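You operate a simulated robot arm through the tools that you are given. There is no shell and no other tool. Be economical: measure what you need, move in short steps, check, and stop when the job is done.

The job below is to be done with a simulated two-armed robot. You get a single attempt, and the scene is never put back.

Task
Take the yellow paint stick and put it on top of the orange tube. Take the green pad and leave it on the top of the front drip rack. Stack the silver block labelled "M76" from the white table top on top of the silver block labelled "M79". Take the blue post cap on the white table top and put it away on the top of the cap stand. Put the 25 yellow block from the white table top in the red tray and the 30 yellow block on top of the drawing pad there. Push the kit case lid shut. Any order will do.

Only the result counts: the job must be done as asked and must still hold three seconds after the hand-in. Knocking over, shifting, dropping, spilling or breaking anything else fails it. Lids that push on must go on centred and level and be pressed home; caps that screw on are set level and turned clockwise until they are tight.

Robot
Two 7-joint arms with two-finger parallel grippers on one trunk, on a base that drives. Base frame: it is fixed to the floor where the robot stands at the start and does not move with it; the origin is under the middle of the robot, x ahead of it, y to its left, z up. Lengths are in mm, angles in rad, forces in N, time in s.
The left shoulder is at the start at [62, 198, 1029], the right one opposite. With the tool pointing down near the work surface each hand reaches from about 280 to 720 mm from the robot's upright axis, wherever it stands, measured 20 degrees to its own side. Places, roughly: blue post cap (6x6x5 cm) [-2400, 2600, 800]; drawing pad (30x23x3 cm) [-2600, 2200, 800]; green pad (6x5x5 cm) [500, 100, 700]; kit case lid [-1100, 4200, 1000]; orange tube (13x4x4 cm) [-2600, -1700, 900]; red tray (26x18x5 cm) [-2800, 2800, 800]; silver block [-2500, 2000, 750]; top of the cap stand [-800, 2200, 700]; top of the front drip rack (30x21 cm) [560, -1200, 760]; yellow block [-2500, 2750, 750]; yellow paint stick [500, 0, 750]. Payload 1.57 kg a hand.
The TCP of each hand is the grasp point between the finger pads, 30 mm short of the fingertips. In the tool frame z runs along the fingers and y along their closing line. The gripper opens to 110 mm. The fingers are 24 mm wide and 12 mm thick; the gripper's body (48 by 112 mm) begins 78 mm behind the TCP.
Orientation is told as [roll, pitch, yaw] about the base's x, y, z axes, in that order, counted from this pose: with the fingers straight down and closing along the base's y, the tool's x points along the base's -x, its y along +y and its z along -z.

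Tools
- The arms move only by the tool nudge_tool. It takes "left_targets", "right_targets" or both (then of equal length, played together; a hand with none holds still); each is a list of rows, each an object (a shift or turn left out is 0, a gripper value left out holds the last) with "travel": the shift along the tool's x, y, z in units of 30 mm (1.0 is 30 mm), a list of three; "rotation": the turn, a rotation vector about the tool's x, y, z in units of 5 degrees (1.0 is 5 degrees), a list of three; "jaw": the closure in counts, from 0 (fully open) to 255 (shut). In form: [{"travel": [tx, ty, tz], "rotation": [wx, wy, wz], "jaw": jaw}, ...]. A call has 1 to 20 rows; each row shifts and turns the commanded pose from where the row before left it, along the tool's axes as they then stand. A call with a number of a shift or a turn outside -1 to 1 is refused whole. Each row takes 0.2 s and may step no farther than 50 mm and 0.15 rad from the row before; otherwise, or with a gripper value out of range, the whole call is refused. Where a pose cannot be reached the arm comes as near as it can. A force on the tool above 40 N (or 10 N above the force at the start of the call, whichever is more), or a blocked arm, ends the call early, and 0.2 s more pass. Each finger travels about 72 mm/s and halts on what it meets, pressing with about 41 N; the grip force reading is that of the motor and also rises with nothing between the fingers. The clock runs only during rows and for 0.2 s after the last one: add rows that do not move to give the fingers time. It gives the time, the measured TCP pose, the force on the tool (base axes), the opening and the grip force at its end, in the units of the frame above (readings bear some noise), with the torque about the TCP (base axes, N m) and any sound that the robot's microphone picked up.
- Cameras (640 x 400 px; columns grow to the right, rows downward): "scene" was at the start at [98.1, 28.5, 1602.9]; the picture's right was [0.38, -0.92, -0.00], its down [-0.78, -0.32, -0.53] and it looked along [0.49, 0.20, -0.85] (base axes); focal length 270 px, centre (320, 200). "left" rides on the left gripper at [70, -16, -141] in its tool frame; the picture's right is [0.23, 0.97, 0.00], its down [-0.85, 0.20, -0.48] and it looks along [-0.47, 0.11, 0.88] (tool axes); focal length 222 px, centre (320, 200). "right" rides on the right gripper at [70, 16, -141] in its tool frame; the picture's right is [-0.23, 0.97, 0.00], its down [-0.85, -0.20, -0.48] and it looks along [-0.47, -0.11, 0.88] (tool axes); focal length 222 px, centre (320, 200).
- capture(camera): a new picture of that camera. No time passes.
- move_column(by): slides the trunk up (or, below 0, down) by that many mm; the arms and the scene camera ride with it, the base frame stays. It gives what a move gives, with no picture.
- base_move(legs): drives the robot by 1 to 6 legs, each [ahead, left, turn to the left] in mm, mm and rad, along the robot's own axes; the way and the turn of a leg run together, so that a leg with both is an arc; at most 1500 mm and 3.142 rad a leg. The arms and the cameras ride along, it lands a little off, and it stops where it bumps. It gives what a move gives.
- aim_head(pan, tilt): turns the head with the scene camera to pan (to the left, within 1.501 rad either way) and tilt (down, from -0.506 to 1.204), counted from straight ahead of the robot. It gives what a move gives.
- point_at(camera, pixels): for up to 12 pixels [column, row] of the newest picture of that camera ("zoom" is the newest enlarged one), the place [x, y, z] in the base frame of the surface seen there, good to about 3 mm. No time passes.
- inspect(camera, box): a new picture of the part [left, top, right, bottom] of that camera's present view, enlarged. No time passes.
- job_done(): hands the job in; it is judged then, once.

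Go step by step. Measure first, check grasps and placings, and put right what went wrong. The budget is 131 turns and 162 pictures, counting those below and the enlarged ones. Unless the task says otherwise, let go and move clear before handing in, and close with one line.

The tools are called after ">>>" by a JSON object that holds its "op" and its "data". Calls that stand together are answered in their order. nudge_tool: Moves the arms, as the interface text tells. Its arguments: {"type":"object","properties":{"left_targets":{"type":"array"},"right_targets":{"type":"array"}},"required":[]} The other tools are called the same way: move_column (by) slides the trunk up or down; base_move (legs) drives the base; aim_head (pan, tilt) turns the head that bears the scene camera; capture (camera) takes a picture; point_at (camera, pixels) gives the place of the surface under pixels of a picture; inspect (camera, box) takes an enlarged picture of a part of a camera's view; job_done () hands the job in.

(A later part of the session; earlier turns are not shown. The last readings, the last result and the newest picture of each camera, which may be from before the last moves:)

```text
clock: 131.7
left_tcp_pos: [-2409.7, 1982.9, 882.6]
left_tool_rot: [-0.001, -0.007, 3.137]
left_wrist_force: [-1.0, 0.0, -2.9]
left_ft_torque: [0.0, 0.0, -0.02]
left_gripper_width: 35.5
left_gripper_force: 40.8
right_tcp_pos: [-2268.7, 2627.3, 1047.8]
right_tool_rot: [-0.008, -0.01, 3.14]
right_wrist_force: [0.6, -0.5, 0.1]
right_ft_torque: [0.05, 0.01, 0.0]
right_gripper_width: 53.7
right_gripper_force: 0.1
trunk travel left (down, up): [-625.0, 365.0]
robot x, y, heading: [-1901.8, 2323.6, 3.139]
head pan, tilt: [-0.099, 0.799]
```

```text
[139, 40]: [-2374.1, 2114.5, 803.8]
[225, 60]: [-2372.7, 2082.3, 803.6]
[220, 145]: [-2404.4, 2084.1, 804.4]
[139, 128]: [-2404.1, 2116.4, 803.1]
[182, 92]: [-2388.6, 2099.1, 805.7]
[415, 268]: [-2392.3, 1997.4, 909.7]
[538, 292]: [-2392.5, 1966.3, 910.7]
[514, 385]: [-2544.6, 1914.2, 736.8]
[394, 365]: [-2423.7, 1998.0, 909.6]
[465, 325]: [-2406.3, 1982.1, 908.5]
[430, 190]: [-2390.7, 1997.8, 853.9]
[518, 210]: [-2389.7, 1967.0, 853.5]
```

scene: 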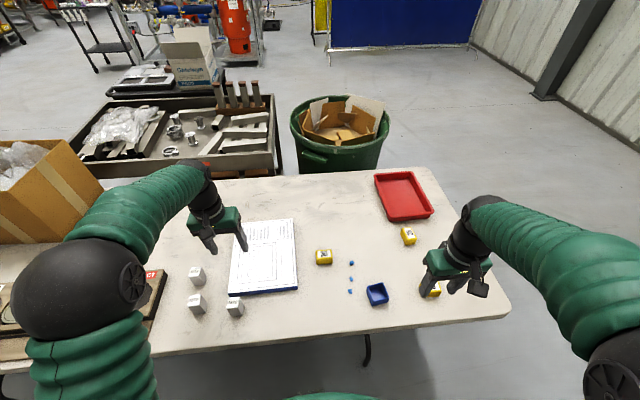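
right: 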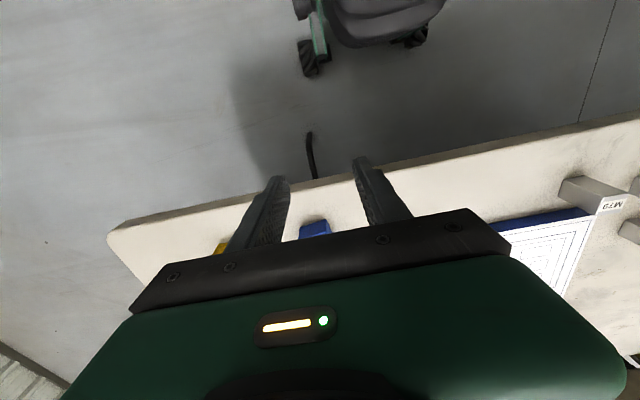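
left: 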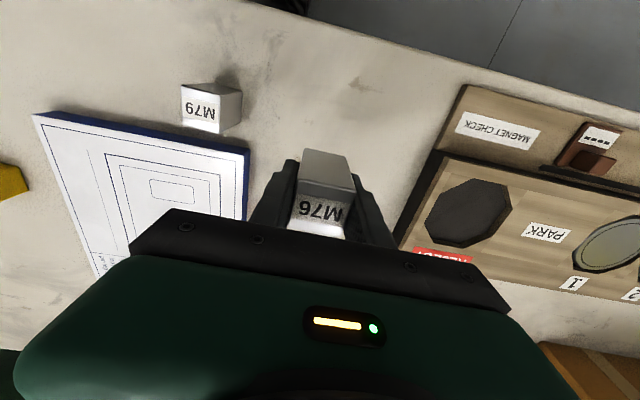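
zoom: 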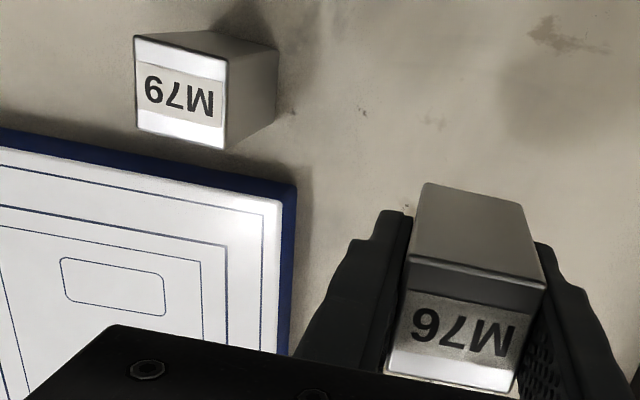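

M79's top is centred near (-2391,2101). I will carry M76 over it at the present height.

>>> {"op": "nudge_tool", "data": {"left_targets": [{"travel": [0.155, -0.99, 0]}, {"travel": [0.155, -0.99, 0]}, {"travel": [0.155, -0.99, 0]}, {"travel": [0.155, -0.99, 0]}, {}, {}]}}

>>> {"op": "inspect", "data": {"camera": "left", "box": [240, 100, 400, 240]}}

>>> {"op": "inspect", "data": {"camera": "scene", "box": [180, 240, 320, 330]}}

```text
clock: 133.1
left_tcp_pos: [-2391.0, 2102.1, 881.9]
left_tool_rot: [0.0, -0.006, 3.137]
left_wrist_force: [0.2, -0.6, -2.1]
left_ft_torque: [0.0, -0.02, 0.02]
left_gripper_width: 35.7
left_gripper_force: 40.9
right_tcp_pos: [-2268.7, 2627.3, 1047.5]
right_tool_rot: [-0.01, -0.01, 3.141]
right_wrist_force: [-0.3, 0.2, -0.6]
right_ft_torque: [0.01, 0.01, 0.0]
right_gripper_width: 54.2
right_gripper_force: 0.1
trunk travel left (down, up): [-625.0, 365.0]
robot x, y, heading: [-1903.9, 2325.0, 3.147]
head pan, tilt: [-0.099, 0.799]
```

```text
2.86 times, centred on (320, 170) of left
```

zoom: 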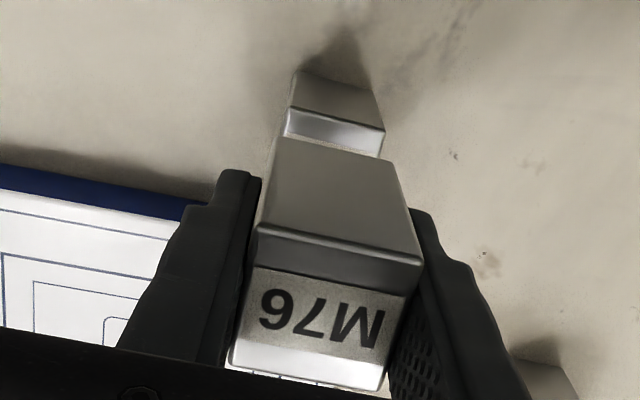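

```text
4.44 times, centred on (250, 285) of scene
```

zoom: 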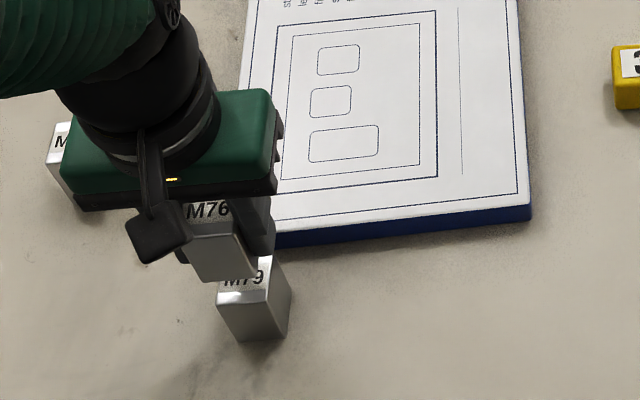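

M76 sits nicely in line above M79. I will lower to just above and then touch in small steps.

>>> {"op": "nudge_tool", "data": {"left_targets": [{"travel": [0, 0, 0.6]}, {"travel": [0, 0, 0.5]}, {}, {"travel": [0, 0, 0.07]}, {}, {"travel": [0, 0, 0.05]}, {}, {"travel": [0, 0, 0.05]}, {}, {}]}}

>>> {"op": "inspect", "data": {"camera": "left", "box": [240, 100, 400, 240]}}

```text
clock: 135.3
left_tcp_pos: [-2392.8, 2102.7, 844.7]
left_tool_rot: [0.0, -0.007, 3.138]
left_wrist_force: [-0.4, 0.9, -2.1]
left_ft_torque: [0.01, 0.0, 0.01]
left_gripper_width: 35.8
left_gripper_force: 41.2
right_tcp_pos: [-2269.0, 2628.7, 1047.4]
right_tool_rot: [-0.007, -0.012, 3.138]
right_wrist_force: [-0.6, -0.3, -0.1]
right_ft_torque: [-0.02, 0.01, 0.02]
right_gripper_width: 53.9
right_gripper_force: 0.0
trunk travel left (down, up): [-625.0, 365.0]
robot x, y, heading: [-1899.7, 2322.7, 3.14]
head pan, tilt: [-0.099, 0.799]
```

```text
2.86 times, centred on (320, 170) of left
```

zoom: 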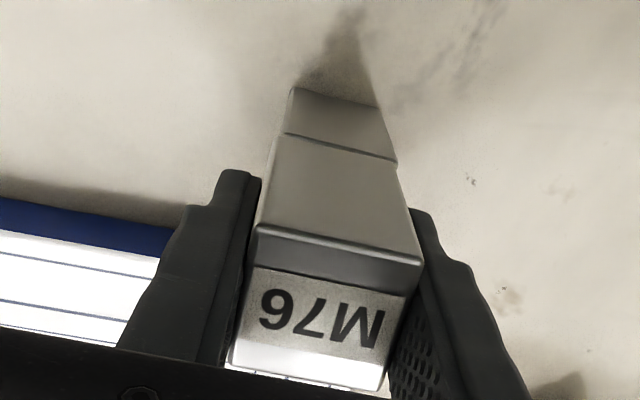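

The sides are aligned within a couple of mm. I will touch down.

>>> {"op": "nudge_tool", "data": {"left_targets": [{"travel": [0, 0, 0.04]}, {}, {"travel": [0, 0, 0.04]}, {}, {}]}}

```text
clock: 136.5
left_tcp_pos: [-2390.9, 2101.6, 843.4]
left_tool_rot: [0.001, -0.01, 3.139]
left_wrist_force: [-1.7, -2.5, 13.2]
left_ft_torque: [-0.1, 0.11, 0.01]
left_gripper_width: 35.8
left_gripper_force: 41.0
right_tcp_pos: [-2268.5, 2626.9, 1048.6]
right_tool_rot: [-0.007, -0.01, 3.139]
right_wrist_force: [0.2, -1.3, -0.1]
right_ft_torque: [0.01, 0.02, 0.01]
right_gripper_width: 53.8
right_gripper_force: 0.0
trunk travel left (down, up): [-625.0, 365.0]
robot x, y, heading: [-1905.3, 2324.7, 3.139]
head pan, tilt: [-0.099, 0.799]
```

Contact at 13 N. I will release and rise.

>>> {"op": "nudge_tool", "data": {"left_targets": [{"jaw": 160}, {"jaw": 130}, {"jaw": 80}, {}, {}, {"travel": [0, 0, -0.4]}, {"travel": [0, 0, -1]}, {"travel": [0, 0, -1]}, {"travel": [0, 0, -1]}, {"travel": [0, 0, -1]}, {}]}}

>>> {"op": "capture", "data": {"camera": "left"}}

>>> {"op": "inspect", "data": {"camera": "scene", "box": [180, 200, 360, 330]}}

```text
clock: 138.9
left_tcp_pos: [-2390.4, 2102.1, 972.7]
left_tool_rot: [-0.001, -0.006, 3.138]
left_wrist_force: [0.6, 0.1, 0.4]
left_ft_torque: [-0.04, -0.02, 0.02]
left_gripper_width: 75.5
left_gripper_force: 0.1
right_tcp_pos: [-2269.7, 2627.2, 1047.2]
right_tool_rot: [-0.007, -0.01, 3.141]
right_wrist_force: [0.0, 0.6, -0.5]
right_ft_torque: [0.02, 0.0, -0.01]
right_gripper_width: 53.9
right_gripper_force: 0.0
trunk travel left (down, up): [-625.0, 365.0]
robot x, y, heading: [-1899.2, 2322.3, 3.139]
head pan, tilt: [-0.099, 0.799]
```

```text
98 pictures are left
```

left: 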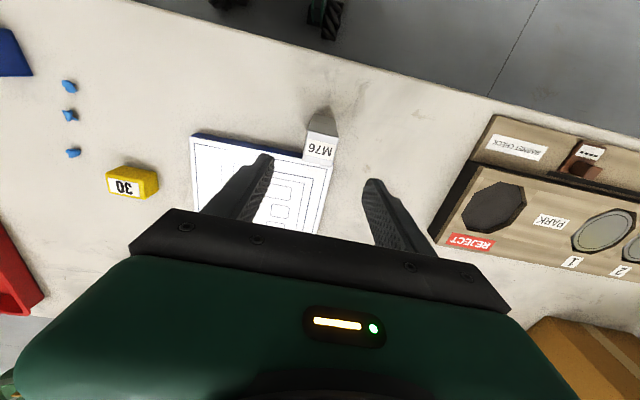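

```text
3.08 times, centred on (270, 265) of scene
```

zoom: 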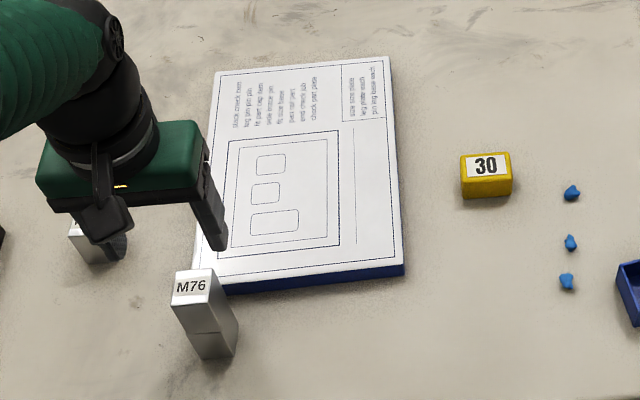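

M76 is stacked on M79. For the 30 block I will shift the base 150 mm to the right first, so that both block and pad suit the left hand.

>>> {"op": "base_move", "data": {"legs": [[0, -150, 0]]}}

```text
clock: 140.3
left_tcp_pos: [-2391.0, 2242.2, 970.3]
left_tool_rot: [-0.008, -0.008, 3.139]
left_wrist_force: [-0.1, -0.3, 0.1]
left_ft_torque: [0.06, 0.03, -0.03]
left_gripper_width: 75.1
left_gripper_force: 0.0
right_tcp_pos: [-2269.5, 2767.4, 1050.1]
right_tool_rot: [-0.018, -0.011, -3.142]
right_wrist_force: [0.5, 1.0, 0.6]
right_ft_torque: [0.03, 0.0, -0.03]
right_gripper_width: 53.9
right_gripper_force: 0.0
trunk travel left (down, up): [-625.0, 365.0]
robot x, y, heading: [-1900.2, 2470.6, 3.142]
head pan, tilt: [-0.099, 0.799]
```

Now I will bring the left hand over the 30 block with wide jaws.

>>> {"op": "nudge_tool", "data": {"left_targets": [{"travel": [-0.883, -0.888, 0.3], "jaw": 30}, {"travel": [-0.883, -0.888, 0.3]}, {"travel": [-0.883, -0.888, 0.3]}, {"travel": [-0.883, -0.888, 0.3]}, {"travel": [-0.883, -0.888, 0.3]}, {"travel": [-0.883, -0.888, 0.3]}, {"travel": [0, 0, 0.9]}, {"travel": [0, 0, 0.9]}, {}, {}]}}

>>> {"op": "capture", "data": {"camera": "left"}}

```text
clock: 142.5
left_tcp_pos: [-2549.9, 2411.8, 866.5]
left_tool_rot: [0.001, -0.008, 3.139]
left_wrist_force: [0.3, -0.3, 0.3]
left_ft_torque: [0.01, 0.0, 0.0]
left_gripper_width: 96.7
left_gripper_force: 0.1
right_tcp_pos: [-2268.0, 2777.1, 1046.3]
right_tool_rot: [-0.004, -0.013, -3.14]
right_wrist_force: [0.1, -0.8, 0.6]
right_ft_torque: [-0.01, 0.01, 0.01]
right_gripper_width: 54.0
right_gripper_force: 0.0
trunk travel left (down, up): [-625.0, 365.0]
robot x, y, heading: [-1902.3, 2473.5, 3.139]
head pan, tilt: [-0.099, 0.799]
```

```text
96 pictures are left
```

left: 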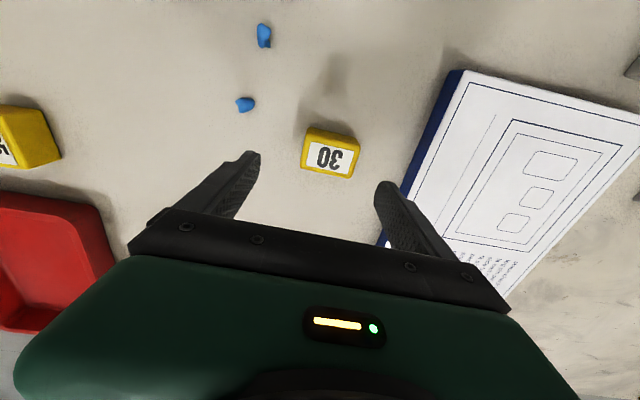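

The block (330,153) is slightly to the right of centre; I will shift 9 mm, lower to 775, grip and lift.

>>> {"op": "nudge_tool", "data": {"left_targets": [{"travel": [0, 0.33, 0], "jaw": 55}, {}, {"travel": [0, 0, 0.76]}, {"travel": [0, 0, 0.76]}, {"travel": [0, 0, 0.76]}, {"travel": [0, 0, 0.76]}, {}, {"jaw": 255}, {}, {}, {"travel": [0, 0, -0.5]}, {"travel": [0, 0, -1]}, {"travel": [0, 0, -1]}, {"travel": [0, 0, -1]}, {}]}}

>>> {"op": "capture", "data": {"camera": "left"}}

```text
clock: 145.7
left_tcp_pos: [-2550.9, 2402.3, 880.7]
left_tool_rot: [0.005, -0.008, 3.138]
left_wrist_force: [-0.5, 0.6, -1.7]
left_ft_torque: [0.01, 0.0, 0.0]
left_gripper_width: 59.3
left_gripper_force: 41.2
right_tcp_pos: [-2269.2, 2779.4, 1046.1]
right_tool_rot: [-0.004, -0.01, -3.141]
right_wrist_force: [0.1, 0.0, 0.1]
right_ft_torque: [-0.02, -0.04, 0.0]
right_gripper_width: 53.8
right_gripper_force: 0.0
trunk travel left (down, up): [-625.0, 365.0]
robot x, y, heading: [-1901.6, 2472.0, 3.139]
head pan, tilt: [-0.099, 0.799]
```

```text
95 pictures are left
```

left: 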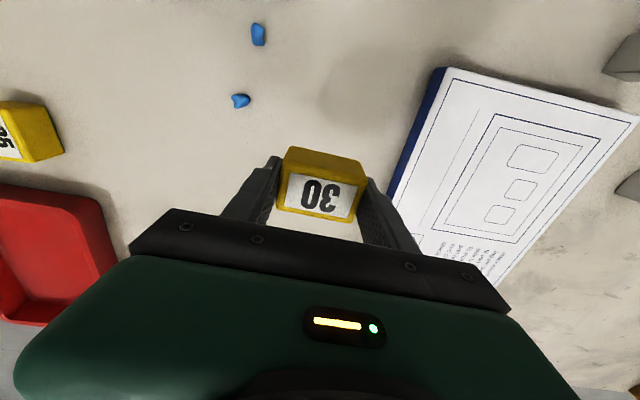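

The 30 block is held. I will carry it over the drawing pad's middle, (-2590,2200), and down to just above it.

>>> {"op": "nudge_tool", "data": {"left_targets": [{"travel": [-0.19, 0.96, 0]}, {"travel": [-0.19, 0.96, 0]}, {"travel": [-0.19, 0.96, 0]}, {"travel": [-0.19, 0.96, 0]}, {"travel": [-0.19, 0.96, 0]}, {"travel": [-0.19, 0.96, 0]}, {"travel": [-0.19, 0.96, 0]}, {"travel": [0, 0, 0.8]}, {"travel": [0, 0, 0.8]}, {"travel": [0, 0, 0.6]}, {}, {}]}}

>>> {"op": "capture", "data": {"camera": "left"}}

```text
clock: 148.3
left_tcp_pos: [-2583.4, 2201.3, 815.6]
left_tool_rot: [0.004, -0.008, 3.139]
left_wrist_force: [0.3, -1.2, -1.5]
left_ft_torque: [0.03, -0.05, -0.01]
left_gripper_width: 59.7
left_gripper_force: 40.6
left hand out of reach, approached as far as the arm can: row 7, 8
right_tcp_pos: [-2268.3, 2778.7, 1047.0]
right_tool_rot: [-0.005, -0.01, -3.143]
right_wrist_force: [-0.2, -0.9, 1.1]
right_ft_torque: [0.0, 0.03, -0.03]
right_gripper_width: 53.9
right_gripper_force: 0.1
trunk travel left (down, up): [-625.0, 365.0]
robot x, y, heading: [-1899.3, 2473.2, 3.142]
head pan, tilt: [-0.099, 0.799]
```

```text
94 pictures are left
```

left: 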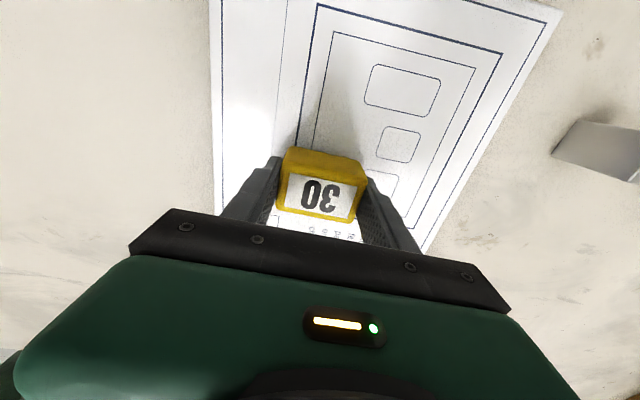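

It hangs over the pad. I will lower in small steps until contact.

>>> {"op": "nudge_tool", "data": {"left_targets": [{"travel": [0.2, 0, 0.15]}, {}, {"travel": [0, 0, 0.08]}, {}, {"travel": [0, 0, 0.05]}, {}, {"travel": [0, 0, 0.05]}, {}, {}]}}

```text
clock: 150.3
left_tcp_pos: [-2578.0, 2200.4, 805.8]
left_tool_rot: [0.003, -0.006, 3.137]
left_wrist_force: [0.3, -0.3, 0.7]
left_ft_torque: [0.04, 0.03, -0.01]
left_gripper_width: 59.6
left_gripper_force: 40.7
right_tcp_pos: [-2268.6, 2778.8, 1046.7]
right_tool_rot: [-0.004, -0.011, -3.142]
right_wrist_force: [0.4, -0.8, 0.0]
right_ft_torque: [0.01, -0.01, -0.01]
right_gripper_width: 54.1
right_gripper_force: 0.1
trunk travel left (down, up): [-625.0, 365.0]
robot x, y, heading: [-1903.2, 2466.9, 3.139]
head pan, tilt: [-0.099, 0.799]
```

>>> {"op": "nudge_tool", "data": {"left_targets": [{"travel": [0, 0, 0.05]}, {}, {}]}}

```text
clock: 151.1
left_tcp_pos: [-2577.0, 2201.0, 804.9]
left_tool_rot: [0.005, -0.01, 3.138]
left_wrist_force: [-2.4, -2.0, 7.9]
left_ft_torque: [0.22, -0.07, 0.09]
left_gripper_width: 59.8
left_gripper_force: 41.5
right_tcp_pos: [-2268.4, 2778.0, 1046.6]
right_tool_rot: [-0.005, -0.013, -3.14]
right_wrist_force: [0.0, 0.7, 0.4]
right_ft_torque: [-0.03, -0.02, 0.0]
right_gripper_width: 53.9
right_gripper_force: 0.2
trunk travel left (down, up): [-625.0, 365.0]
robot x, y, heading: [-1903.0, 2473.6, 3.146]
head pan, tilt: [-0.099, 0.799]
```

The 30 block touches the drawing pad (8 N). I will release, rise, and shift the base right for the cap.

>>> {"op": "nudge_tool", "data": {"left_targets": [{"jaw": 90}, {"jaw": 55}, {}, {}, {"travel": [0, 0, -0.5]}, {"travel": [0.5, -0.3, -1]}, {"travel": [0.5, -0.3, -1]}, {"travel": [0.5, -0.3, -1]}, {"travel": [0.5, -0.3, -1]}, {"travel": [0.5, -0.3, 0]}, {}]}}

>>> {"op": "base_move", "data": {"legs": [[0, -150, 0]]}}

>>> {"op": "capture", "data": {"camera": "scene"}}

```text
clock: 153.5
left_tcp_pos: [-2499.1, 2246.1, 937.3]
left_tool_rot: [0.002, -0.007, 3.139]
left_wrist_force: [0.6, 0.0, -0.4]
left_ft_torque: [-0.02, -0.02, 0.02]
left_gripper_width: 86.3
left_gripper_force: 0.1
right_tcp_pos: [-2269.7, 2778.9, 1046.4]
right_tool_rot: [-0.006, -0.011, -3.141]
right_wrist_force: [0.1, 0.6, -0.2]
right_ft_torque: [0.03, 0.01, 0.01]
right_gripper_width: 54.0
right_gripper_force: 0.1
trunk travel left (down, up): [-625.0, 365.0]
robot x, y, heading: [-1900.5, 2472.9, 3.143]
head pan, tilt: [-0.099, 0.799]
```

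```text
clock: 154.9
left_tcp_pos: [-2499.1, 2386.1, 934.7]
left_tool_rot: [-0.005, -0.008, 3.141]
left_wrist_force: [0.3, 0.3, -0.6]
left_ft_torque: [0.02, 0.02, -0.02]
left_gripper_width: 86.3
left_gripper_force: 0.1
right_tcp_pos: [-2269.2, 2918.6, 1049.0]
right_tool_rot: [-0.011, -0.013, -3.14]
right_wrist_force: [-0.4, 0.5, 0.2]
right_ft_torque: [0.03, 0.0, -0.02]
right_gripper_width: 53.7
right_gripper_force: 0.1
trunk travel left (down, up): [-625.0, 365.0]
robot x, y, heading: [-1901.7, 2618.3, 3.141]
head pan, tilt: [-0.099, 0.799]
```

```text
93 pictures are left
```

scene: 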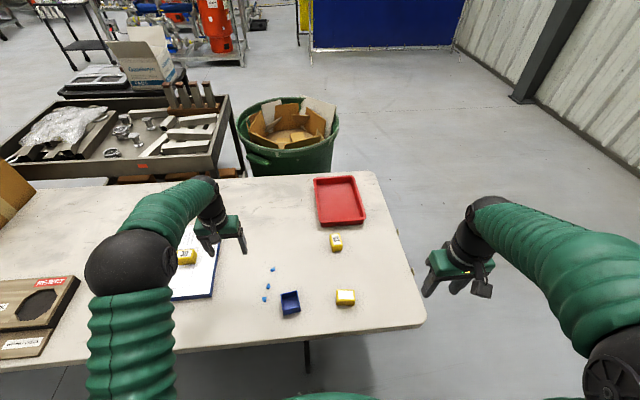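

The 30 block is on the pad at (186,257). I will measure the cap again and check the number on the block at (345,297).

>>> {"op": "inspect", "data": {"camera": "scene", "box": [260, 210, 380, 330]}}

>>> {"op": "point_at", "data": {"camera": "scene", "pixels": [[425, 318], [375, 175], [338, 205], [316, 182], [360, 222], [322, 226], [353, 180], [340, 195]]}}

```text
3.33 times, centred on (320, 270) of scene
```

zoom: 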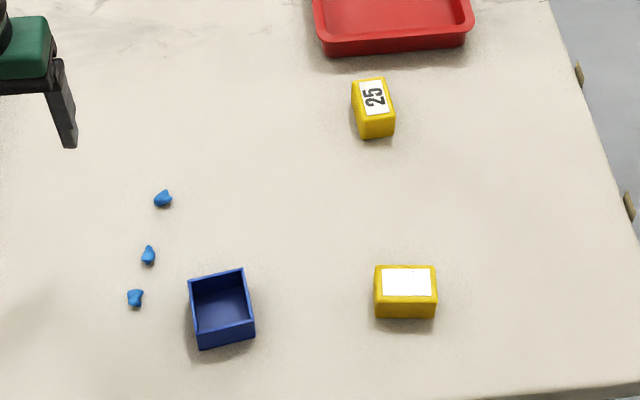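

```text
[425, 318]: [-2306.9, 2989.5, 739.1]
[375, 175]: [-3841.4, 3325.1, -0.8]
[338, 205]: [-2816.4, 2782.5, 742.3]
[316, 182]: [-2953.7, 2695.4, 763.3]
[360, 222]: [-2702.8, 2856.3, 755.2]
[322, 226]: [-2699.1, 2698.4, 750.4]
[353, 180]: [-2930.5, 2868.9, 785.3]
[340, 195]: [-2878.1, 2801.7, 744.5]
```

>>> {"op": "point_at", "data": {"camera": "zoom", "pixels": [[192, 281], [241, 271], [252, 324], [198, 333], [225, 297], [355, 83], [381, 79], [392, 115], [362, 119], [374, 97], [135, 297], [252, 335]]}}

```text
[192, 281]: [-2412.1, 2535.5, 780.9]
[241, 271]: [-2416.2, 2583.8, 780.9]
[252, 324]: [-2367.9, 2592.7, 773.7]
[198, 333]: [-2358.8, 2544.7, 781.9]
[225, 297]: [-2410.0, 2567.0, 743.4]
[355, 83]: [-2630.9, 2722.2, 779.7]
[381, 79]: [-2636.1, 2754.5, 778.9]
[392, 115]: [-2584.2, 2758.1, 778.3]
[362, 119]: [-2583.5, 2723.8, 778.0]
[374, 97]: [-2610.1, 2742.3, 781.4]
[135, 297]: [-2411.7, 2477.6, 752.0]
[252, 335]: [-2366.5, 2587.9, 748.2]
```

Cap centre is about (-2389,2564), turned +0.17 rad. I will bring the left hand over it, matched in yaw.

>>> {"op": "nudge_tool", "data": {"left_targets": [{"rotation": [0, 0, -0.97], "jaw": 65}, {"rotation": [0, 0, -0.97]}, {"travel": [0.77, -0.87, 0.1]}, {"travel": [0.77, -0.87, 0.1]}, {"travel": [0.77, -0.87, 0.1]}, {"travel": [0.77, -0.87, 0.1]}, {"travel": [0.77, -0.87, 0.1]}, {"travel": [0.77, -0.87, 0.1]}, {"travel": [0, 0, 0.9]}, {"travel": [0, 0, 0.9]}, {}, {}]}}

>>> {"op": "capture", "data": {"camera": "left"}}

```text
clock: 157.5
left_tcp_pos: [-2386.8, 2577.7, 863.3]
left_tool_rot: [0.007, -0.01, -2.975]
left_wrist_force: [0.7, -0.5, -0.4]
left_ft_torque: [0.0, 0.0, 0.0]
left_gripper_width: 81.9
left_gripper_force: 0.1
right_tcp_pos: [-2267.0, 2932.4, 1046.1]
right_tool_rot: [0.003, -0.013, -3.141]
right_wrist_force: [0.0, 0.6, -0.2]
right_ft_torque: [-0.03, -0.02, -0.02]
right_gripper_width: 53.9
right_gripper_force: 0.0
trunk travel left (down, up): [-625.0, 365.0]
robot x, y, heading: [-1901.5, 2621.3, 3.138]
head pan, tilt: [-0.099, 0.799]
```

```text
91 pictures are left
```

left: 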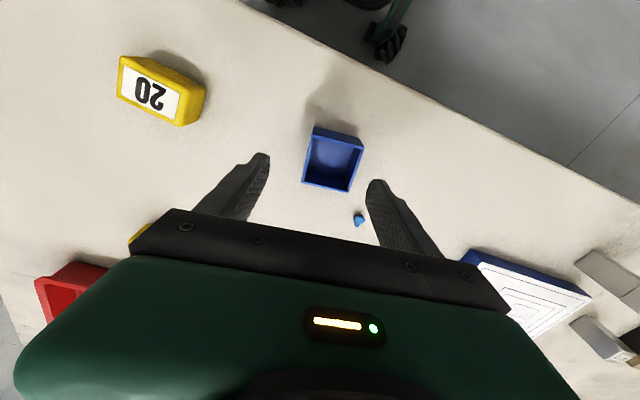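

I am 14 mm off in y. I will measure the cap and the blue bit from this view to correct.

>>> {"op": "point_at", "data": {"camera": "left", "pixels": [[316, 129], [361, 143], [346, 189], [305, 182], [359, 219], [348, 184], [308, 178]]}}

```text
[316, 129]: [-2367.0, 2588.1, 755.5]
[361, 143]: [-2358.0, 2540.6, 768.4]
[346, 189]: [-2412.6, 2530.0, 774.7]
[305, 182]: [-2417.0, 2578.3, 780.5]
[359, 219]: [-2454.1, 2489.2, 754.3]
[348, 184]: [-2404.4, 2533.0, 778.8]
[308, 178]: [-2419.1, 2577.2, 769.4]
```

Cap centre is (-2389,2562). I will correct, descend, grip and lift.

>>> {"op": "nudge_tool", "data": {"left_targets": [{"travel": [-0.15, 0.5, 0]}, {}, {"travel": [0, 0, 0.73]}, {"travel": [0, 0, 0.73]}, {"travel": [0, 0, 0.73]}, {"travel": [0, 0, 0.73]}, {}, {"jaw": 255}, {}, {}, {"travel": [0, 0, -0.5]}, {"travel": [0, 0, -1]}, {"travel": [0, 0, -1]}, {"travel": [0, 0, -1]}, {"travel": [0, 0, -1]}, {}]}}

>>> {"op": "capture", "data": {"camera": "left"}}

```text
clock: 160.9
left_tcp_pos: [-2388.3, 2557.6, 912.7]
left_tool_rot: [0.006, -0.011, -2.975]
left_wrist_force: [-1.0, -0.2, -0.1]
left_ft_torque: [-0.01, 0.02, -0.01]
left_gripper_width: 54.8
left_gripper_force: 40.7
right_tcp_pos: [-2267.6, 2929.8, 1045.4]
right_tool_rot: [-0.002, -0.012, -3.141]
right_wrist_force: [0.1, 0.0, 0.7]
right_ft_torque: [0.02, 0.0, 0.01]
right_gripper_width: 53.9
right_gripper_force: 0.0
trunk travel left (down, up): [-625.0, 365.0]
robot x, y, heading: [-1902.3, 2622.3, 3.142]
head pan, tilt: [-0.099, 0.799]
```

```text
90 pictures are left
```

left: 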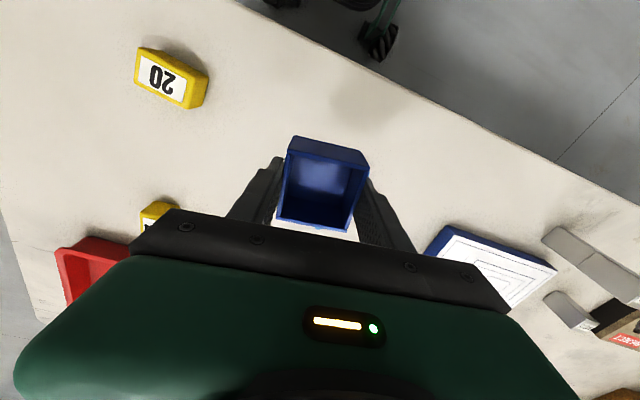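

The cap is held (54.8 mm). Next I will back off, drive around to the table's end and face -y for the 25 block and tray.

>>> {"op": "base_move", "data": {"legs": [[-200, 0, 0], [0, -830, 0], [0, 0, 1.571], [0, -850, 0]]}}

>>> {"op": "aim_head", "data": {"pan": -0.1, "tilt": 0.8}}

>>> {"op": "capture", "data": {"camera": "scene"}}

```text
clock: 174.4
left_tcp_pos: [-2456.0, 2941.2, 913.0]
left_tool_rot: [0.001, -0.009, -1.363]
left_wrist_force: [0.6, -0.6, 0.4]
left_ft_torque: [0.03, 0.02, 0.01]
left_gripper_width: 54.7
left_gripper_force: 41.0
right_tcp_pos: [-2832.2, 3047.8, 1047.5]
right_tool_rot: [-0.005, -0.013, -1.533]
right_wrist_force: [-0.5, 0.1, -1.1]
right_ft_torque: [-0.01, 0.01, 0.02]
right_gripper_width: 53.9
right_gripper_force: 0.1
trunk travel left (down, up): [-625.0, 365.0]
robot x, y, heading: [-2538.4, 3431.2, -1.532]
head pan, tilt: [-0.099, 0.799]
```

```text
clock: 175.0
left_tcp_pos: [-2456.6, 2942.4, 912.7]
left_tool_rot: [0.006, -0.01, -1.362]
left_wrist_force: [0.3, 1.4, -0.1]
left_ft_torque: [-0.03, -0.01, 0.0]
left_gripper_width: 54.5
left_gripper_force: 41.5
right_tcp_pos: [-2834.6, 3048.8, 1046.6]
right_tool_rot: [-0.001, -0.013, -1.53]
right_wrist_force: [-0.5, 0.6, 0.1]
right_ft_torque: [0.01, 0.01, 0.0]
right_gripper_width: 53.8
right_gripper_force: 0.0
trunk travel left (down, up): [-625.0, 365.0]
robot x, y, heading: [-2537.1, 3423.3, -1.535]
head pan, tilt: [-0.099, 0.799]
```

```text
89 pictures are left
```

scene: 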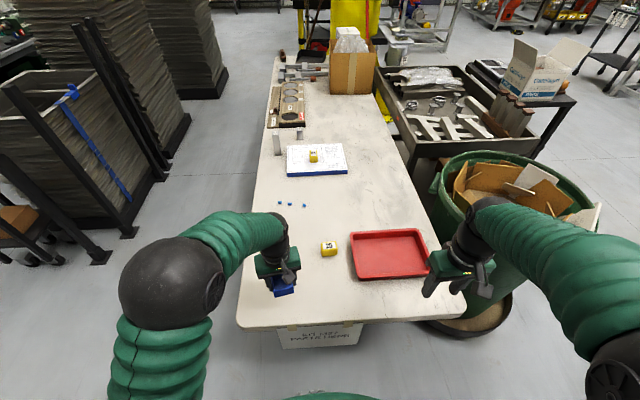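

The 25 block (329,248) and tray (390,255) are right ahead. I will move 50 mm closer and 40 right, then measure.

>>> {"op": "base_move", "data": {"legs": [[50, -40, -0.036]]}}

>>> {"op": "inspect", "data": {"camera": "scene", "box": [280, 200, 440, 320]}}

```text
clock: 176.0
left_tcp_pos: [-2495.5, 2891.1, 913.5]
left_tool_rot: [-0.01, -0.009, -1.392]
left_wrist_force: [1.0, 0.8, -0.1]
left_ft_torque: [0.05, 0.1, 0.0]
left_gripper_width: 54.5
left_gripper_force: 41.0
right_tcp_pos: [-2865.9, 3011.6, 1053.0]
right_tool_rot: [-0.015, -0.018, -1.561]
right_wrist_force: [0.4, -0.7, 0.8]
right_ft_torque: [0.05, 0.05, 0.0]
right_gripper_width: 53.9
right_gripper_force: 0.1
trunk travel left (down, up): [-625.0, 365.0]
robot x, y, heading: [-2574.5, 3377.9, -1.564]
head pan, tilt: [-0.099, 0.799]
```

```text
3.33 times, centred on (360, 260) of scene
```

zoom: 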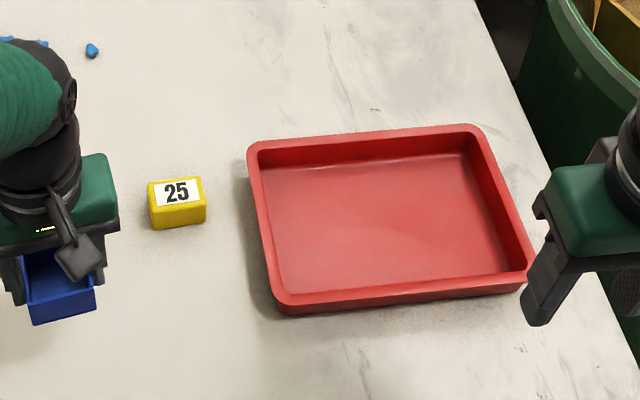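

>>> {"op": "point_at", "data": {"camera": "zoom", "pixels": [[153, 184], [197, 180], [204, 204], [153, 208], [177, 192], [380, 220], [300, 180], [280, 295], [520, 275], [256, 148], [480, 130], [330, 270]]}}

```text
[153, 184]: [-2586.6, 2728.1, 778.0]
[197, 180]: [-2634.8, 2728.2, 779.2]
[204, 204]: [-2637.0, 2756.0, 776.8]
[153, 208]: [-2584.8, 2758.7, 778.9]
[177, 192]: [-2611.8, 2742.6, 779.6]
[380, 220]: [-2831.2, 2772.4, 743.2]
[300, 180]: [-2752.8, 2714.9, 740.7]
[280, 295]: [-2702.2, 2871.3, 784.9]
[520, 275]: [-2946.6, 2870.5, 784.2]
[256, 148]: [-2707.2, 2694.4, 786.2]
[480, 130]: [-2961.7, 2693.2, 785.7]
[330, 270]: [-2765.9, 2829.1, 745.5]
```

25 block centre is (-2611,2742); the tray floor is at z 743, spanning x -2955…-2705. I will move the left hand back and bring the right over the block.

>>> {"op": "nudge_tool", "data": {"left_targets": [{"travel": [0.54, 0.77, -0.5]}, {"travel": [0.54, 0.77, -0.5]}, {"travel": [0.54, 0.77, -0.5]}, {"travel": [0.54, 0.77, -0.5]}, {}, {}, {}, {}, {}, {}, {}, {}, {}], "right_targets": [{"travel": [-0.826, 0.765, 0.3], "jaw": 60}, {"travel": [-0.826, 0.765, 0.3]}, {"travel": [-0.826, 0.765, 0.3]}, {"travel": [-0.826, 0.765, 0.3]}, {"travel": [-0.826, 0.765, 0.3]}, {"travel": [-0.826, 0.765, 0.3]}, {"travel": [-0.826, 0.765, 0.3]}, {"travel": [-0.826, 0.765, 0.3]}, {"travel": [-0.826, 0.765, 0.3]}, {"travel": [-0.826, 0.765, 0.3]}, {"travel": [-0.826, 0.765, 0.3]}, {"travel": [0, 0, 0.9]}, {}]}}

>>> {"op": "capture", "data": {"camera": "right"}}

```text
clock: 178.8
left_tcp_pos: [-2427.9, 2967.9, 974.7]
left_tool_rot: [0.003, -0.011, -1.394]
left_wrist_force: [-0.4, -0.9, 0.3]
left_ft_torque: [0.0, -0.01, 0.03]
left_gripper_width: 54.6
left_gripper_force: 41.2
right_tcp_pos: [-2624.7, 2736.7, 925.1]
right_tool_rot: [-0.004, -0.014, -1.561]
right_wrist_force: [-0.3, 0.4, -0.4]
right_ft_torque: [0.01, 0.0, 0.04]
right_gripper_width: 84.3
right_gripper_force: 0.1
trunk travel left (down, up): [-625.0, 365.0]
robot x, y, heading: [-2574.1, 3374.8, -1.566]
head pan, tilt: [-0.099, 0.799]
```

```text
87 pictures are left
```

right: 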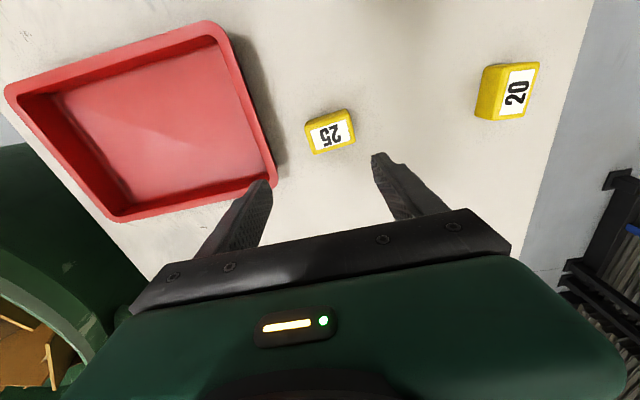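

I will correct by (14,5) mm, descend halfway and check the clearance to the tray edge.

>>> {"op": "nudge_tool", "data": {"right_targets": [{"travel": [0.17, 0.46, 0], "jaw": 65}, {"travel": [0, 0, 1]}, {"travel": [0, 0, 1]}, {}]}}

>>> {"op": "capture", "data": {"camera": "right"}}

```text
clock: 179.8
left_tcp_pos: [-2428.1, 2969.1, 972.9]
left_tool_rot: [0.001, -0.011, -1.393]
left_wrist_force: [-0.8, 0.0, 0.7]
left_ft_torque: [-0.01, -0.02, 0.01]
left_gripper_width: 55.0
left_gripper_force: 41.0
right_tcp_pos: [-2611.7, 2741.9, 865.1]
right_tool_rot: [-0.004, -0.017, -1.561]
right_wrist_force: [0.1, 0.1, 0.8]
right_ft_torque: [0.01, 0.0, -0.01]
right_gripper_width: 82.1
right_gripper_force: 0.0
trunk travel left (down, up): [-625.0, 365.0]
robot x, y, heading: [-2576.5, 3377.3, -1.564]
head pan, tilt: [-0.099, 0.799]
```

```text
86 pictures are left
```

right: 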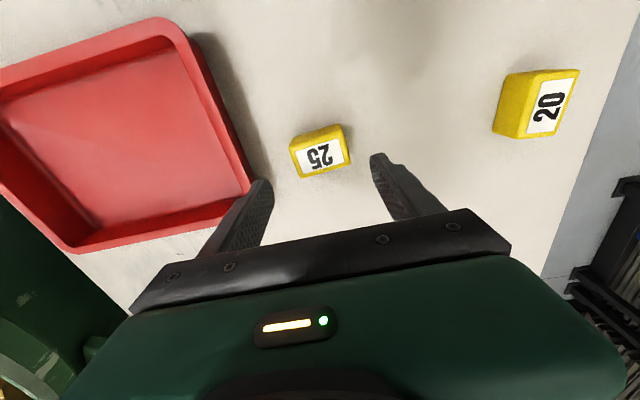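

Aligned. I will descend to 775, grip and lift.

>>> {"op": "nudge_tool", "data": {"right_targets": [{"travel": [0, 0, 0.75]}, {"travel": [0, 0, 0.75]}, {"travel": [0, 0, 0.75]}, {"travel": [0, 0, 0.75]}, {}, {"jaw": 255}, {}, {}, {"travel": [0, 0, -0.5]}, {"travel": [0, 0, -1]}, {"travel": [0, 0, -1]}, {"travel": [0, 0, -1]}, {}]}}

>>> {"op": "capture", "data": {"camera": "right"}}

```text
clock: 182.6
left_tcp_pos: [-2426.0, 2967.0, 971.3]
left_tool_rot: [0.002, -0.009, -1.393]
left_wrist_force: [0.3, -0.2, -0.8]
left_ft_torque: [-0.01, 0.01, -0.02]
left_gripper_width: 54.7
left_gripper_force: 40.8
right_tcp_pos: [-2612.8, 2742.5, 880.7]
right_tool_rot: [-0.003, -0.015, -1.559]
right_wrist_force: [-0.2, -0.3, -1.0]
right_ft_torque: [-0.01, -0.03, 0.01]
right_gripper_width: 61.1
right_gripper_force: 41.6
trunk travel left (down, up): [-625.0, 365.0]
robot x, y, heading: [-2573.0, 3374.7, -1.571]
head pan, tilt: [-0.099, 0.799]
```

```text
85 pictures are left
```

right: 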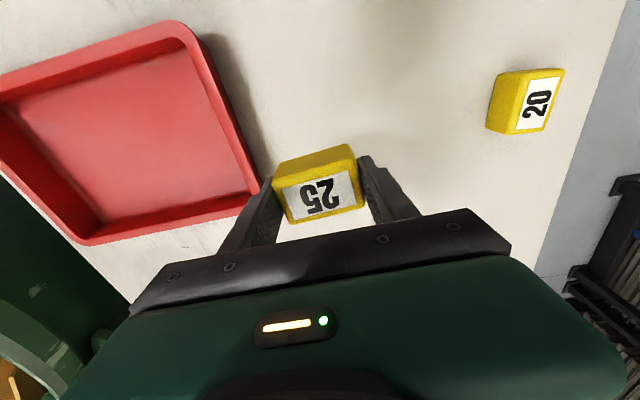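

The 25 block is held. I will carry it over the tray's centre.

>>> {"op": "nudge_tool", "data": {"right_targets": [{"travel": [0.18, -0.896, 0]}, {"travel": [0.18, -0.896, 0]}, {"travel": [0.18, -0.896, 0]}, {"travel": [0.18, -0.896, 0]}, {"travel": [0.18, -0.896, 0]}, {"travel": [0.18, -0.896, 0]}, {"travel": [0.18, -0.896, 0]}, {"travel": [0.18, -0.896, 0]}, {"travel": [0, 0, 0.9]}, {"travel": [0, 0, 0.9]}, {"travel": [0, 0, 0.9]}, {"travel": [0, 0, 0.4]}, {}, {}]}}

>>> {"op": "capture", "data": {"camera": "right"}}

```text
clock: 185.6
left_tcp_pos: [-2426.5, 2968.1, 974.2]
left_tool_rot: [0.003, -0.011, -1.392]
left_wrist_force: [-0.1, 0.4, -0.5]
left_ft_torque: [-0.03, 0.01, -0.01]
left_gripper_width: 54.7
left_gripper_force: 40.9
right_tcp_pos: [-2829.3, 2781.4, 787.6]
right_tool_rot: [-0.003, -0.013, -1.56]
right_wrist_force: [-0.3, 0.1, -1.3]
right_ft_torque: [0.02, -0.03, -0.03]
right_gripper_width: 60.6
right_gripper_force: 40.6
trunk travel left (down, up): [-625.0, 365.0]
robot x, y, heading: [-2573.4, 3376.6, -1.566]
head pan, tilt: [-0.099, 0.799]
```

```text
84 pictures are left
```

right: 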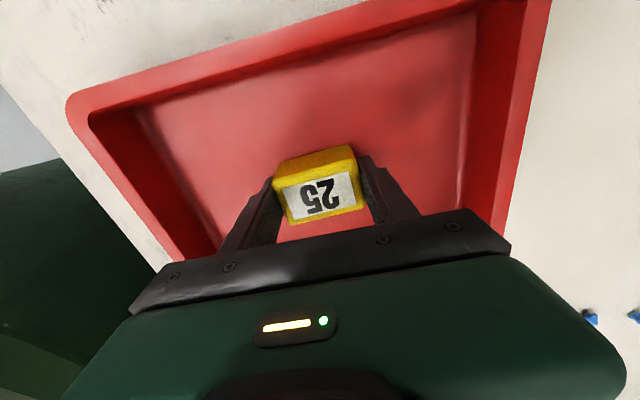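

It is inside the tray, about 8 mm above the floor. I will lower gently, release at touch and rise.

>>> {"op": "nudge_tool", "data": {"right_targets": [{"travel": [0, 0, 0.15]}, {}, {"travel": [0, 0, 0.08]}, {}, {"travel": [0, 0, 0.04]}, {}, {}]}}

```text
clock: 187.2
left_tcp_pos: [-2426.6, 2967.9, 974.3]
left_tool_rot: [0.003, -0.011, -1.394]
left_wrist_force: [-0.9, 0.8, -0.7]
left_ft_torque: [-0.01, 0.0, -0.02]
left_gripper_width: 55.0
left_gripper_force: 40.7
right_tcp_pos: [-2827.0, 2780.7, 778.7]
right_tool_rot: [-0.003, -0.014, -1.56]
right_wrist_force: [-0.7, -0.2, -1.3]
right_ft_torque: [-0.02, 0.01, 0.02]
right_gripper_width: 60.2
right_gripper_force: 41.0
trunk travel left (down, up): [-625.0, 365.0]
robot x, y, heading: [-2573.4, 3374.6, -1.562]
head pan, tilt: [-0.099, 0.799]
```

>>> {"op": "nudge_tool", "data": {"right_targets": [{"travel": [0, 0, 0.05]}, {}, {"jaw": 80}, {}, {}, {"travel": [0, 0, -0.5]}, {"travel": [0, 0, -1]}, {"travel": [0, 0, -1]}, {"travel": [0, 0, -1]}, {"travel": [0, 0, -1]}, {"travel": [0, 0, -1]}, {"travel": [0.7, 0, -1]}, {"travel": [0.7, 0, -1]}, {}]}}

>>> {"op": "capture", "data": {"camera": "right"}}

>>> {"op": "aim_head", "data": {"pan": 1.0, "tilt": 0.4}}

>>> {"op": "capture", "data": {"camera": "scene"}}

```text
clock: 190.2
left_tcp_pos: [-2427.5, 2967.0, 971.8]
left_tool_rot: [0.003, -0.009, -1.394]
left_wrist_force: [-0.4, -0.7, -0.7]
left_ft_torque: [0.01, -0.01, 0.02]
left_gripper_width: 54.6
left_gripper_force: 41.0
right_tcp_pos: [-2829.0, 2824.1, 1003.0]
right_tool_rot: [-0.004, -0.014, -1.56]
right_wrist_force: [-0.4, -0.3, -0.3]
right_ft_torque: [0.01, 0.02, 0.0]
right_gripper_width: 75.7
right_gripper_force: 0.1
trunk travel left (down, up): [-625.0, 365.0]
robot x, y, heading: [-2571.7, 3376.3, -1.566]
head pan, tilt: [-0.099, 0.799]
```

```text
83 pictures are left
```

right: 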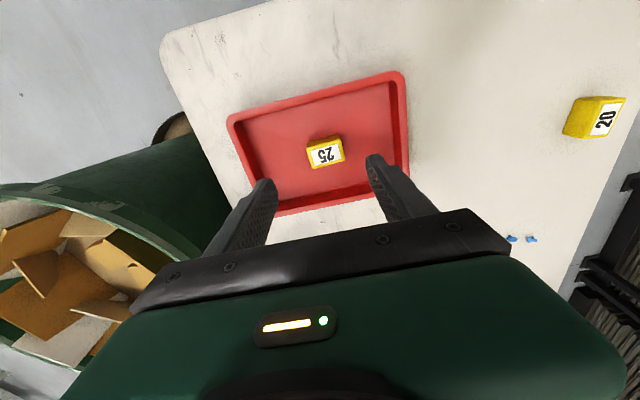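

```text
clock: 191.6
left_tcp_pos: [-2428.0, 2968.0, 973.3]
left_tool_rot: [0.004, -0.011, -1.393]
left_wrist_force: [-0.3, 0.3, -0.7]
left_ft_torque: [0.01, 0.06, 0.03]
left_gripper_width: 54.8
left_gripper_force: 40.8
right_tcp_pos: [-2829.9, 2826.3, 1004.1]
right_tool_rot: [-0.003, -0.015, -1.56]
right_wrist_force: [-0.2, 0.3, -0.5]
right_ft_torque: [-0.04, 0.02, -0.03]
right_gripper_width: 75.4
right_gripper_force: 0.0
trunk travel left (down, up): [-625.0, 365.0]
robot x, y, heading: [-2575.3, 3374.9, -1.563]
head pan, tilt: [1.0, 0.4]
```

```text
82 pictures are left
```

scene: 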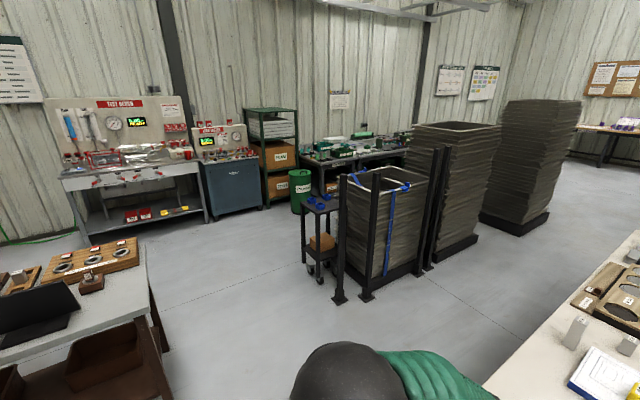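

The 25 block lies in the tray. The cap stand seems to be the small dark trolley with blue caps at (320,205). I will zoom in on it and measure.

>>> {"op": "inspect", "data": {"camera": "scene", "box": [280, 160, 440, 310]}}

>>> {"op": "point_at", "data": {"camera": "zoom", "pixels": [[165, 165], [140, 180], [190, 150], [80, 200], [230, 380], [160, 335], [260, 80], [345, 335], [90, 150], [220, 175], [180, 210]]}}

>>> {"op": "inspect", "data": {"camera": "scene", "box": [0, 220, 180, 400]}}

>>> {"op": "point_at", "data": {"camera": "zoom", "pixels": [[300, 90], [500, 60], [330, 100], [150, 300], [540, 370], [100, 200], [400, 220], [500, 180]]}}

```text
2.67 times, centred on (360, 235) of scene
```

zoom: 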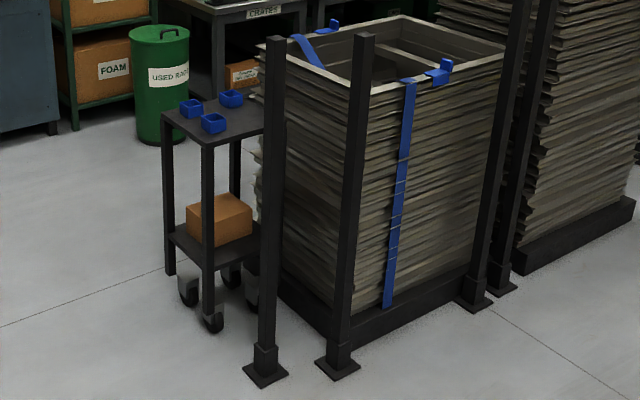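

```text
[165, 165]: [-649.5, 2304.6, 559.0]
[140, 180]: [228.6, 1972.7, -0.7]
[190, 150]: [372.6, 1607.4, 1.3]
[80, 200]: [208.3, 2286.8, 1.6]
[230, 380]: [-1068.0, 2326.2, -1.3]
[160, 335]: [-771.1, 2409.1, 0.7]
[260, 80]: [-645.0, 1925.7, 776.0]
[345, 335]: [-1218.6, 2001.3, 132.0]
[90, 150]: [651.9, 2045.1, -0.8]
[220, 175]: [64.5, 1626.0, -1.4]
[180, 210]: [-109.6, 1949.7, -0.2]
```

```text
2.22 times, centred on (90, 310) of scene
```

zoom: 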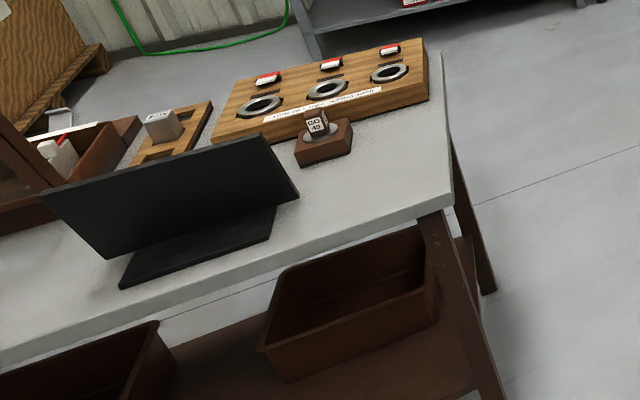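

```text
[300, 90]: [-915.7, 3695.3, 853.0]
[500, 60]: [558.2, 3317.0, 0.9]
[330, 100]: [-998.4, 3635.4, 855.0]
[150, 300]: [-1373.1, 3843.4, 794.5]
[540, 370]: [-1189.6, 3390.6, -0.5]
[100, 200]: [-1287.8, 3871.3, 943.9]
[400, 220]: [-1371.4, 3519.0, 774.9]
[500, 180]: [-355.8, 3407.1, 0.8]
```

The stand is small, next to posts; I need a closer view. I will tuck the right hand and drive to about (-1100,2800), facing -y.

>>> {"op": "nudge_tool", "data": {"right_targets": [{"travel": [0.9, 0, -0.8]}, {"travel": [0.9, 0, -0.8]}, {"travel": [0.9, 0, -0.8]}, {"travel": [0.9, 0, -0.8]}, {"travel": [0.9, 0, -0.8]}, {"travel": [0.9, 0, -0.8]}, {}]}}

>>> {"op": "base_move", "data": {"legs": [[0, 800, 0], [500, 0, 0], [0, 600, 0]]}}

>>> {"op": "aim_head", "data": {"pan": 0.4, "tilt": 0.75}}

>>> {"op": "capture", "data": {"camera": "scene"}}

```text
clock: 193.2
left_tcp_pos: [-2427.2, 2967.3, 973.4]
left_tool_rot: [0.003, -0.008, -1.394]
left_wrist_force: [0.1, -0.2, -1.3]
left_ft_torque: [0.02, 0.0, 0.04]
left_gripper_width: 54.7
left_gripper_force: 41.0
right_tcp_pos: [-2827.9, 2990.5, 1143.3]
right_tool_rot: [-0.005, -0.014, -1.561]
right_wrist_force: [-0.8, -0.7, 0.1]
right_ft_torque: [0.0, -0.02, -0.02]
right_gripper_width: 75.5
right_gripper_force: 0.0
trunk travel left (down, up): [-625.0, 365.0]
robot x, y, heading: [-2571.9, 3376.5, -1.568]
head pan, tilt: [1.0, 0.4]
```

```text
clock: 203.0
left_tcp_pos: [-1025.5, 2485.3, 974.2]
left_tool_rot: [0.008, -0.011, -1.392]
left_wrist_force: [-0.3, -0.8, 0.6]
left_ft_torque: [-0.01, -0.04, 0.02]
left_gripper_width: 54.8
left_gripper_force: 41.4
right_tcp_pos: [-1428.4, 2503.8, 1143.4]
right_tool_rot: [-0.002, -0.016, -1.556]
right_wrist_force: [0.8, 0.0, -0.5]
right_ft_torque: [-0.02, -0.06, 0.02]
right_gripper_width: 75.5
right_gripper_force: 0.0
trunk travel left (down, up): [-625.0, 365.0]
robot x, y, heading: [-1171.6, 2891.9, -1.558]
head pan, tilt: [1.0, 0.4]
```

```text
clock: 204.0
left_tcp_pos: [-1023.8, 2484.3, 972.2]
left_tool_rot: [0.004, -0.009, -1.389]
left_wrist_force: [-0.4, -0.1, -0.1]
left_ft_torque: [-0.03, 0.03, 0.01]
left_gripper_width: 54.7
left_gripper_force: 40.9
right_tcp_pos: [-1425.2, 2504.9, 1145.7]
right_tool_rot: [-0.003, -0.017, -1.557]
right_wrist_force: [0.2, -0.7, 0.8]
right_ft_torque: [-0.01, 0.01, 0.0]
right_gripper_width: 75.3
right_gripper_force: 0.0
trunk travel left (down, up): [-625.0, 365.0]
robot x, y, heading: [-1168.1, 2888.8, -1.561]
head pan, tilt: [0.4, 0.75]
```

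```text
79 pictures are left
```

scene: 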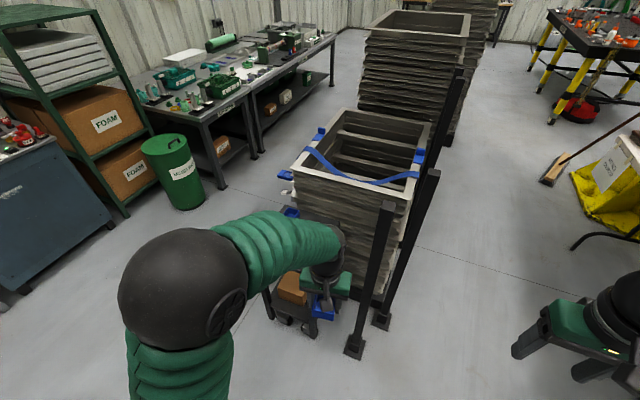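

The stand is just behind the left forearm, and a tall post stands at (370,280). I will look with the left camera and measure the posts.

>>> {"op": "capture", "data": {"camera": "left"}}

>>> {"op": "inspect", "data": {"camera": "scene", "box": [230, 170, 450, 370]}}

>>> {"op": "point_at", "data": {"camera": "scene", "pixels": [[387, 208], [432, 175], [353, 348], [290, 212], [283, 175], [332, 272], [285, 290], [300, 265], [255, 260], [190, 200]]}}

```text
78 pictures are left
```

left: 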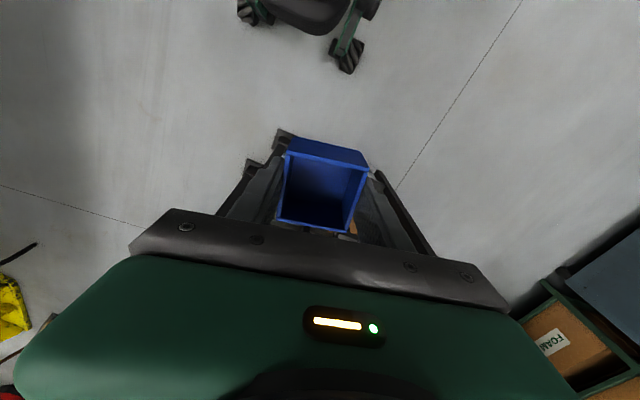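

```text
2.00 times, centred on (340, 270) of scene
```

zoom: 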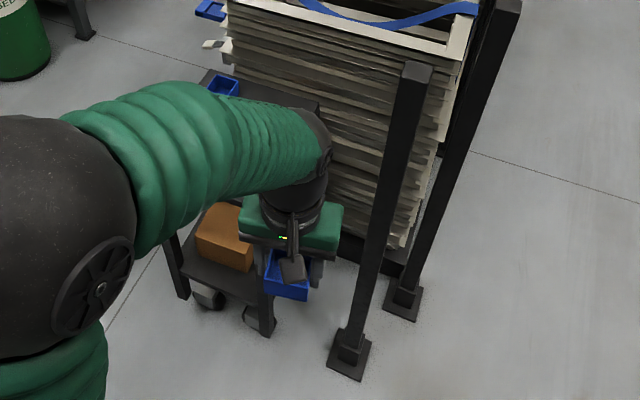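

```text
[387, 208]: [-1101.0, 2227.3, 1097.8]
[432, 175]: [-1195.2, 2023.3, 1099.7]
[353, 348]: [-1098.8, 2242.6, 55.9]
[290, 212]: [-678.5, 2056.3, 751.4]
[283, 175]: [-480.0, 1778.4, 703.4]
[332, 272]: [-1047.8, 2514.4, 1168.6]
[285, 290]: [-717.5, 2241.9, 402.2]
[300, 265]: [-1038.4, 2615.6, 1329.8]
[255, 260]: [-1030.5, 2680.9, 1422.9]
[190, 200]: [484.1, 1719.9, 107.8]
```

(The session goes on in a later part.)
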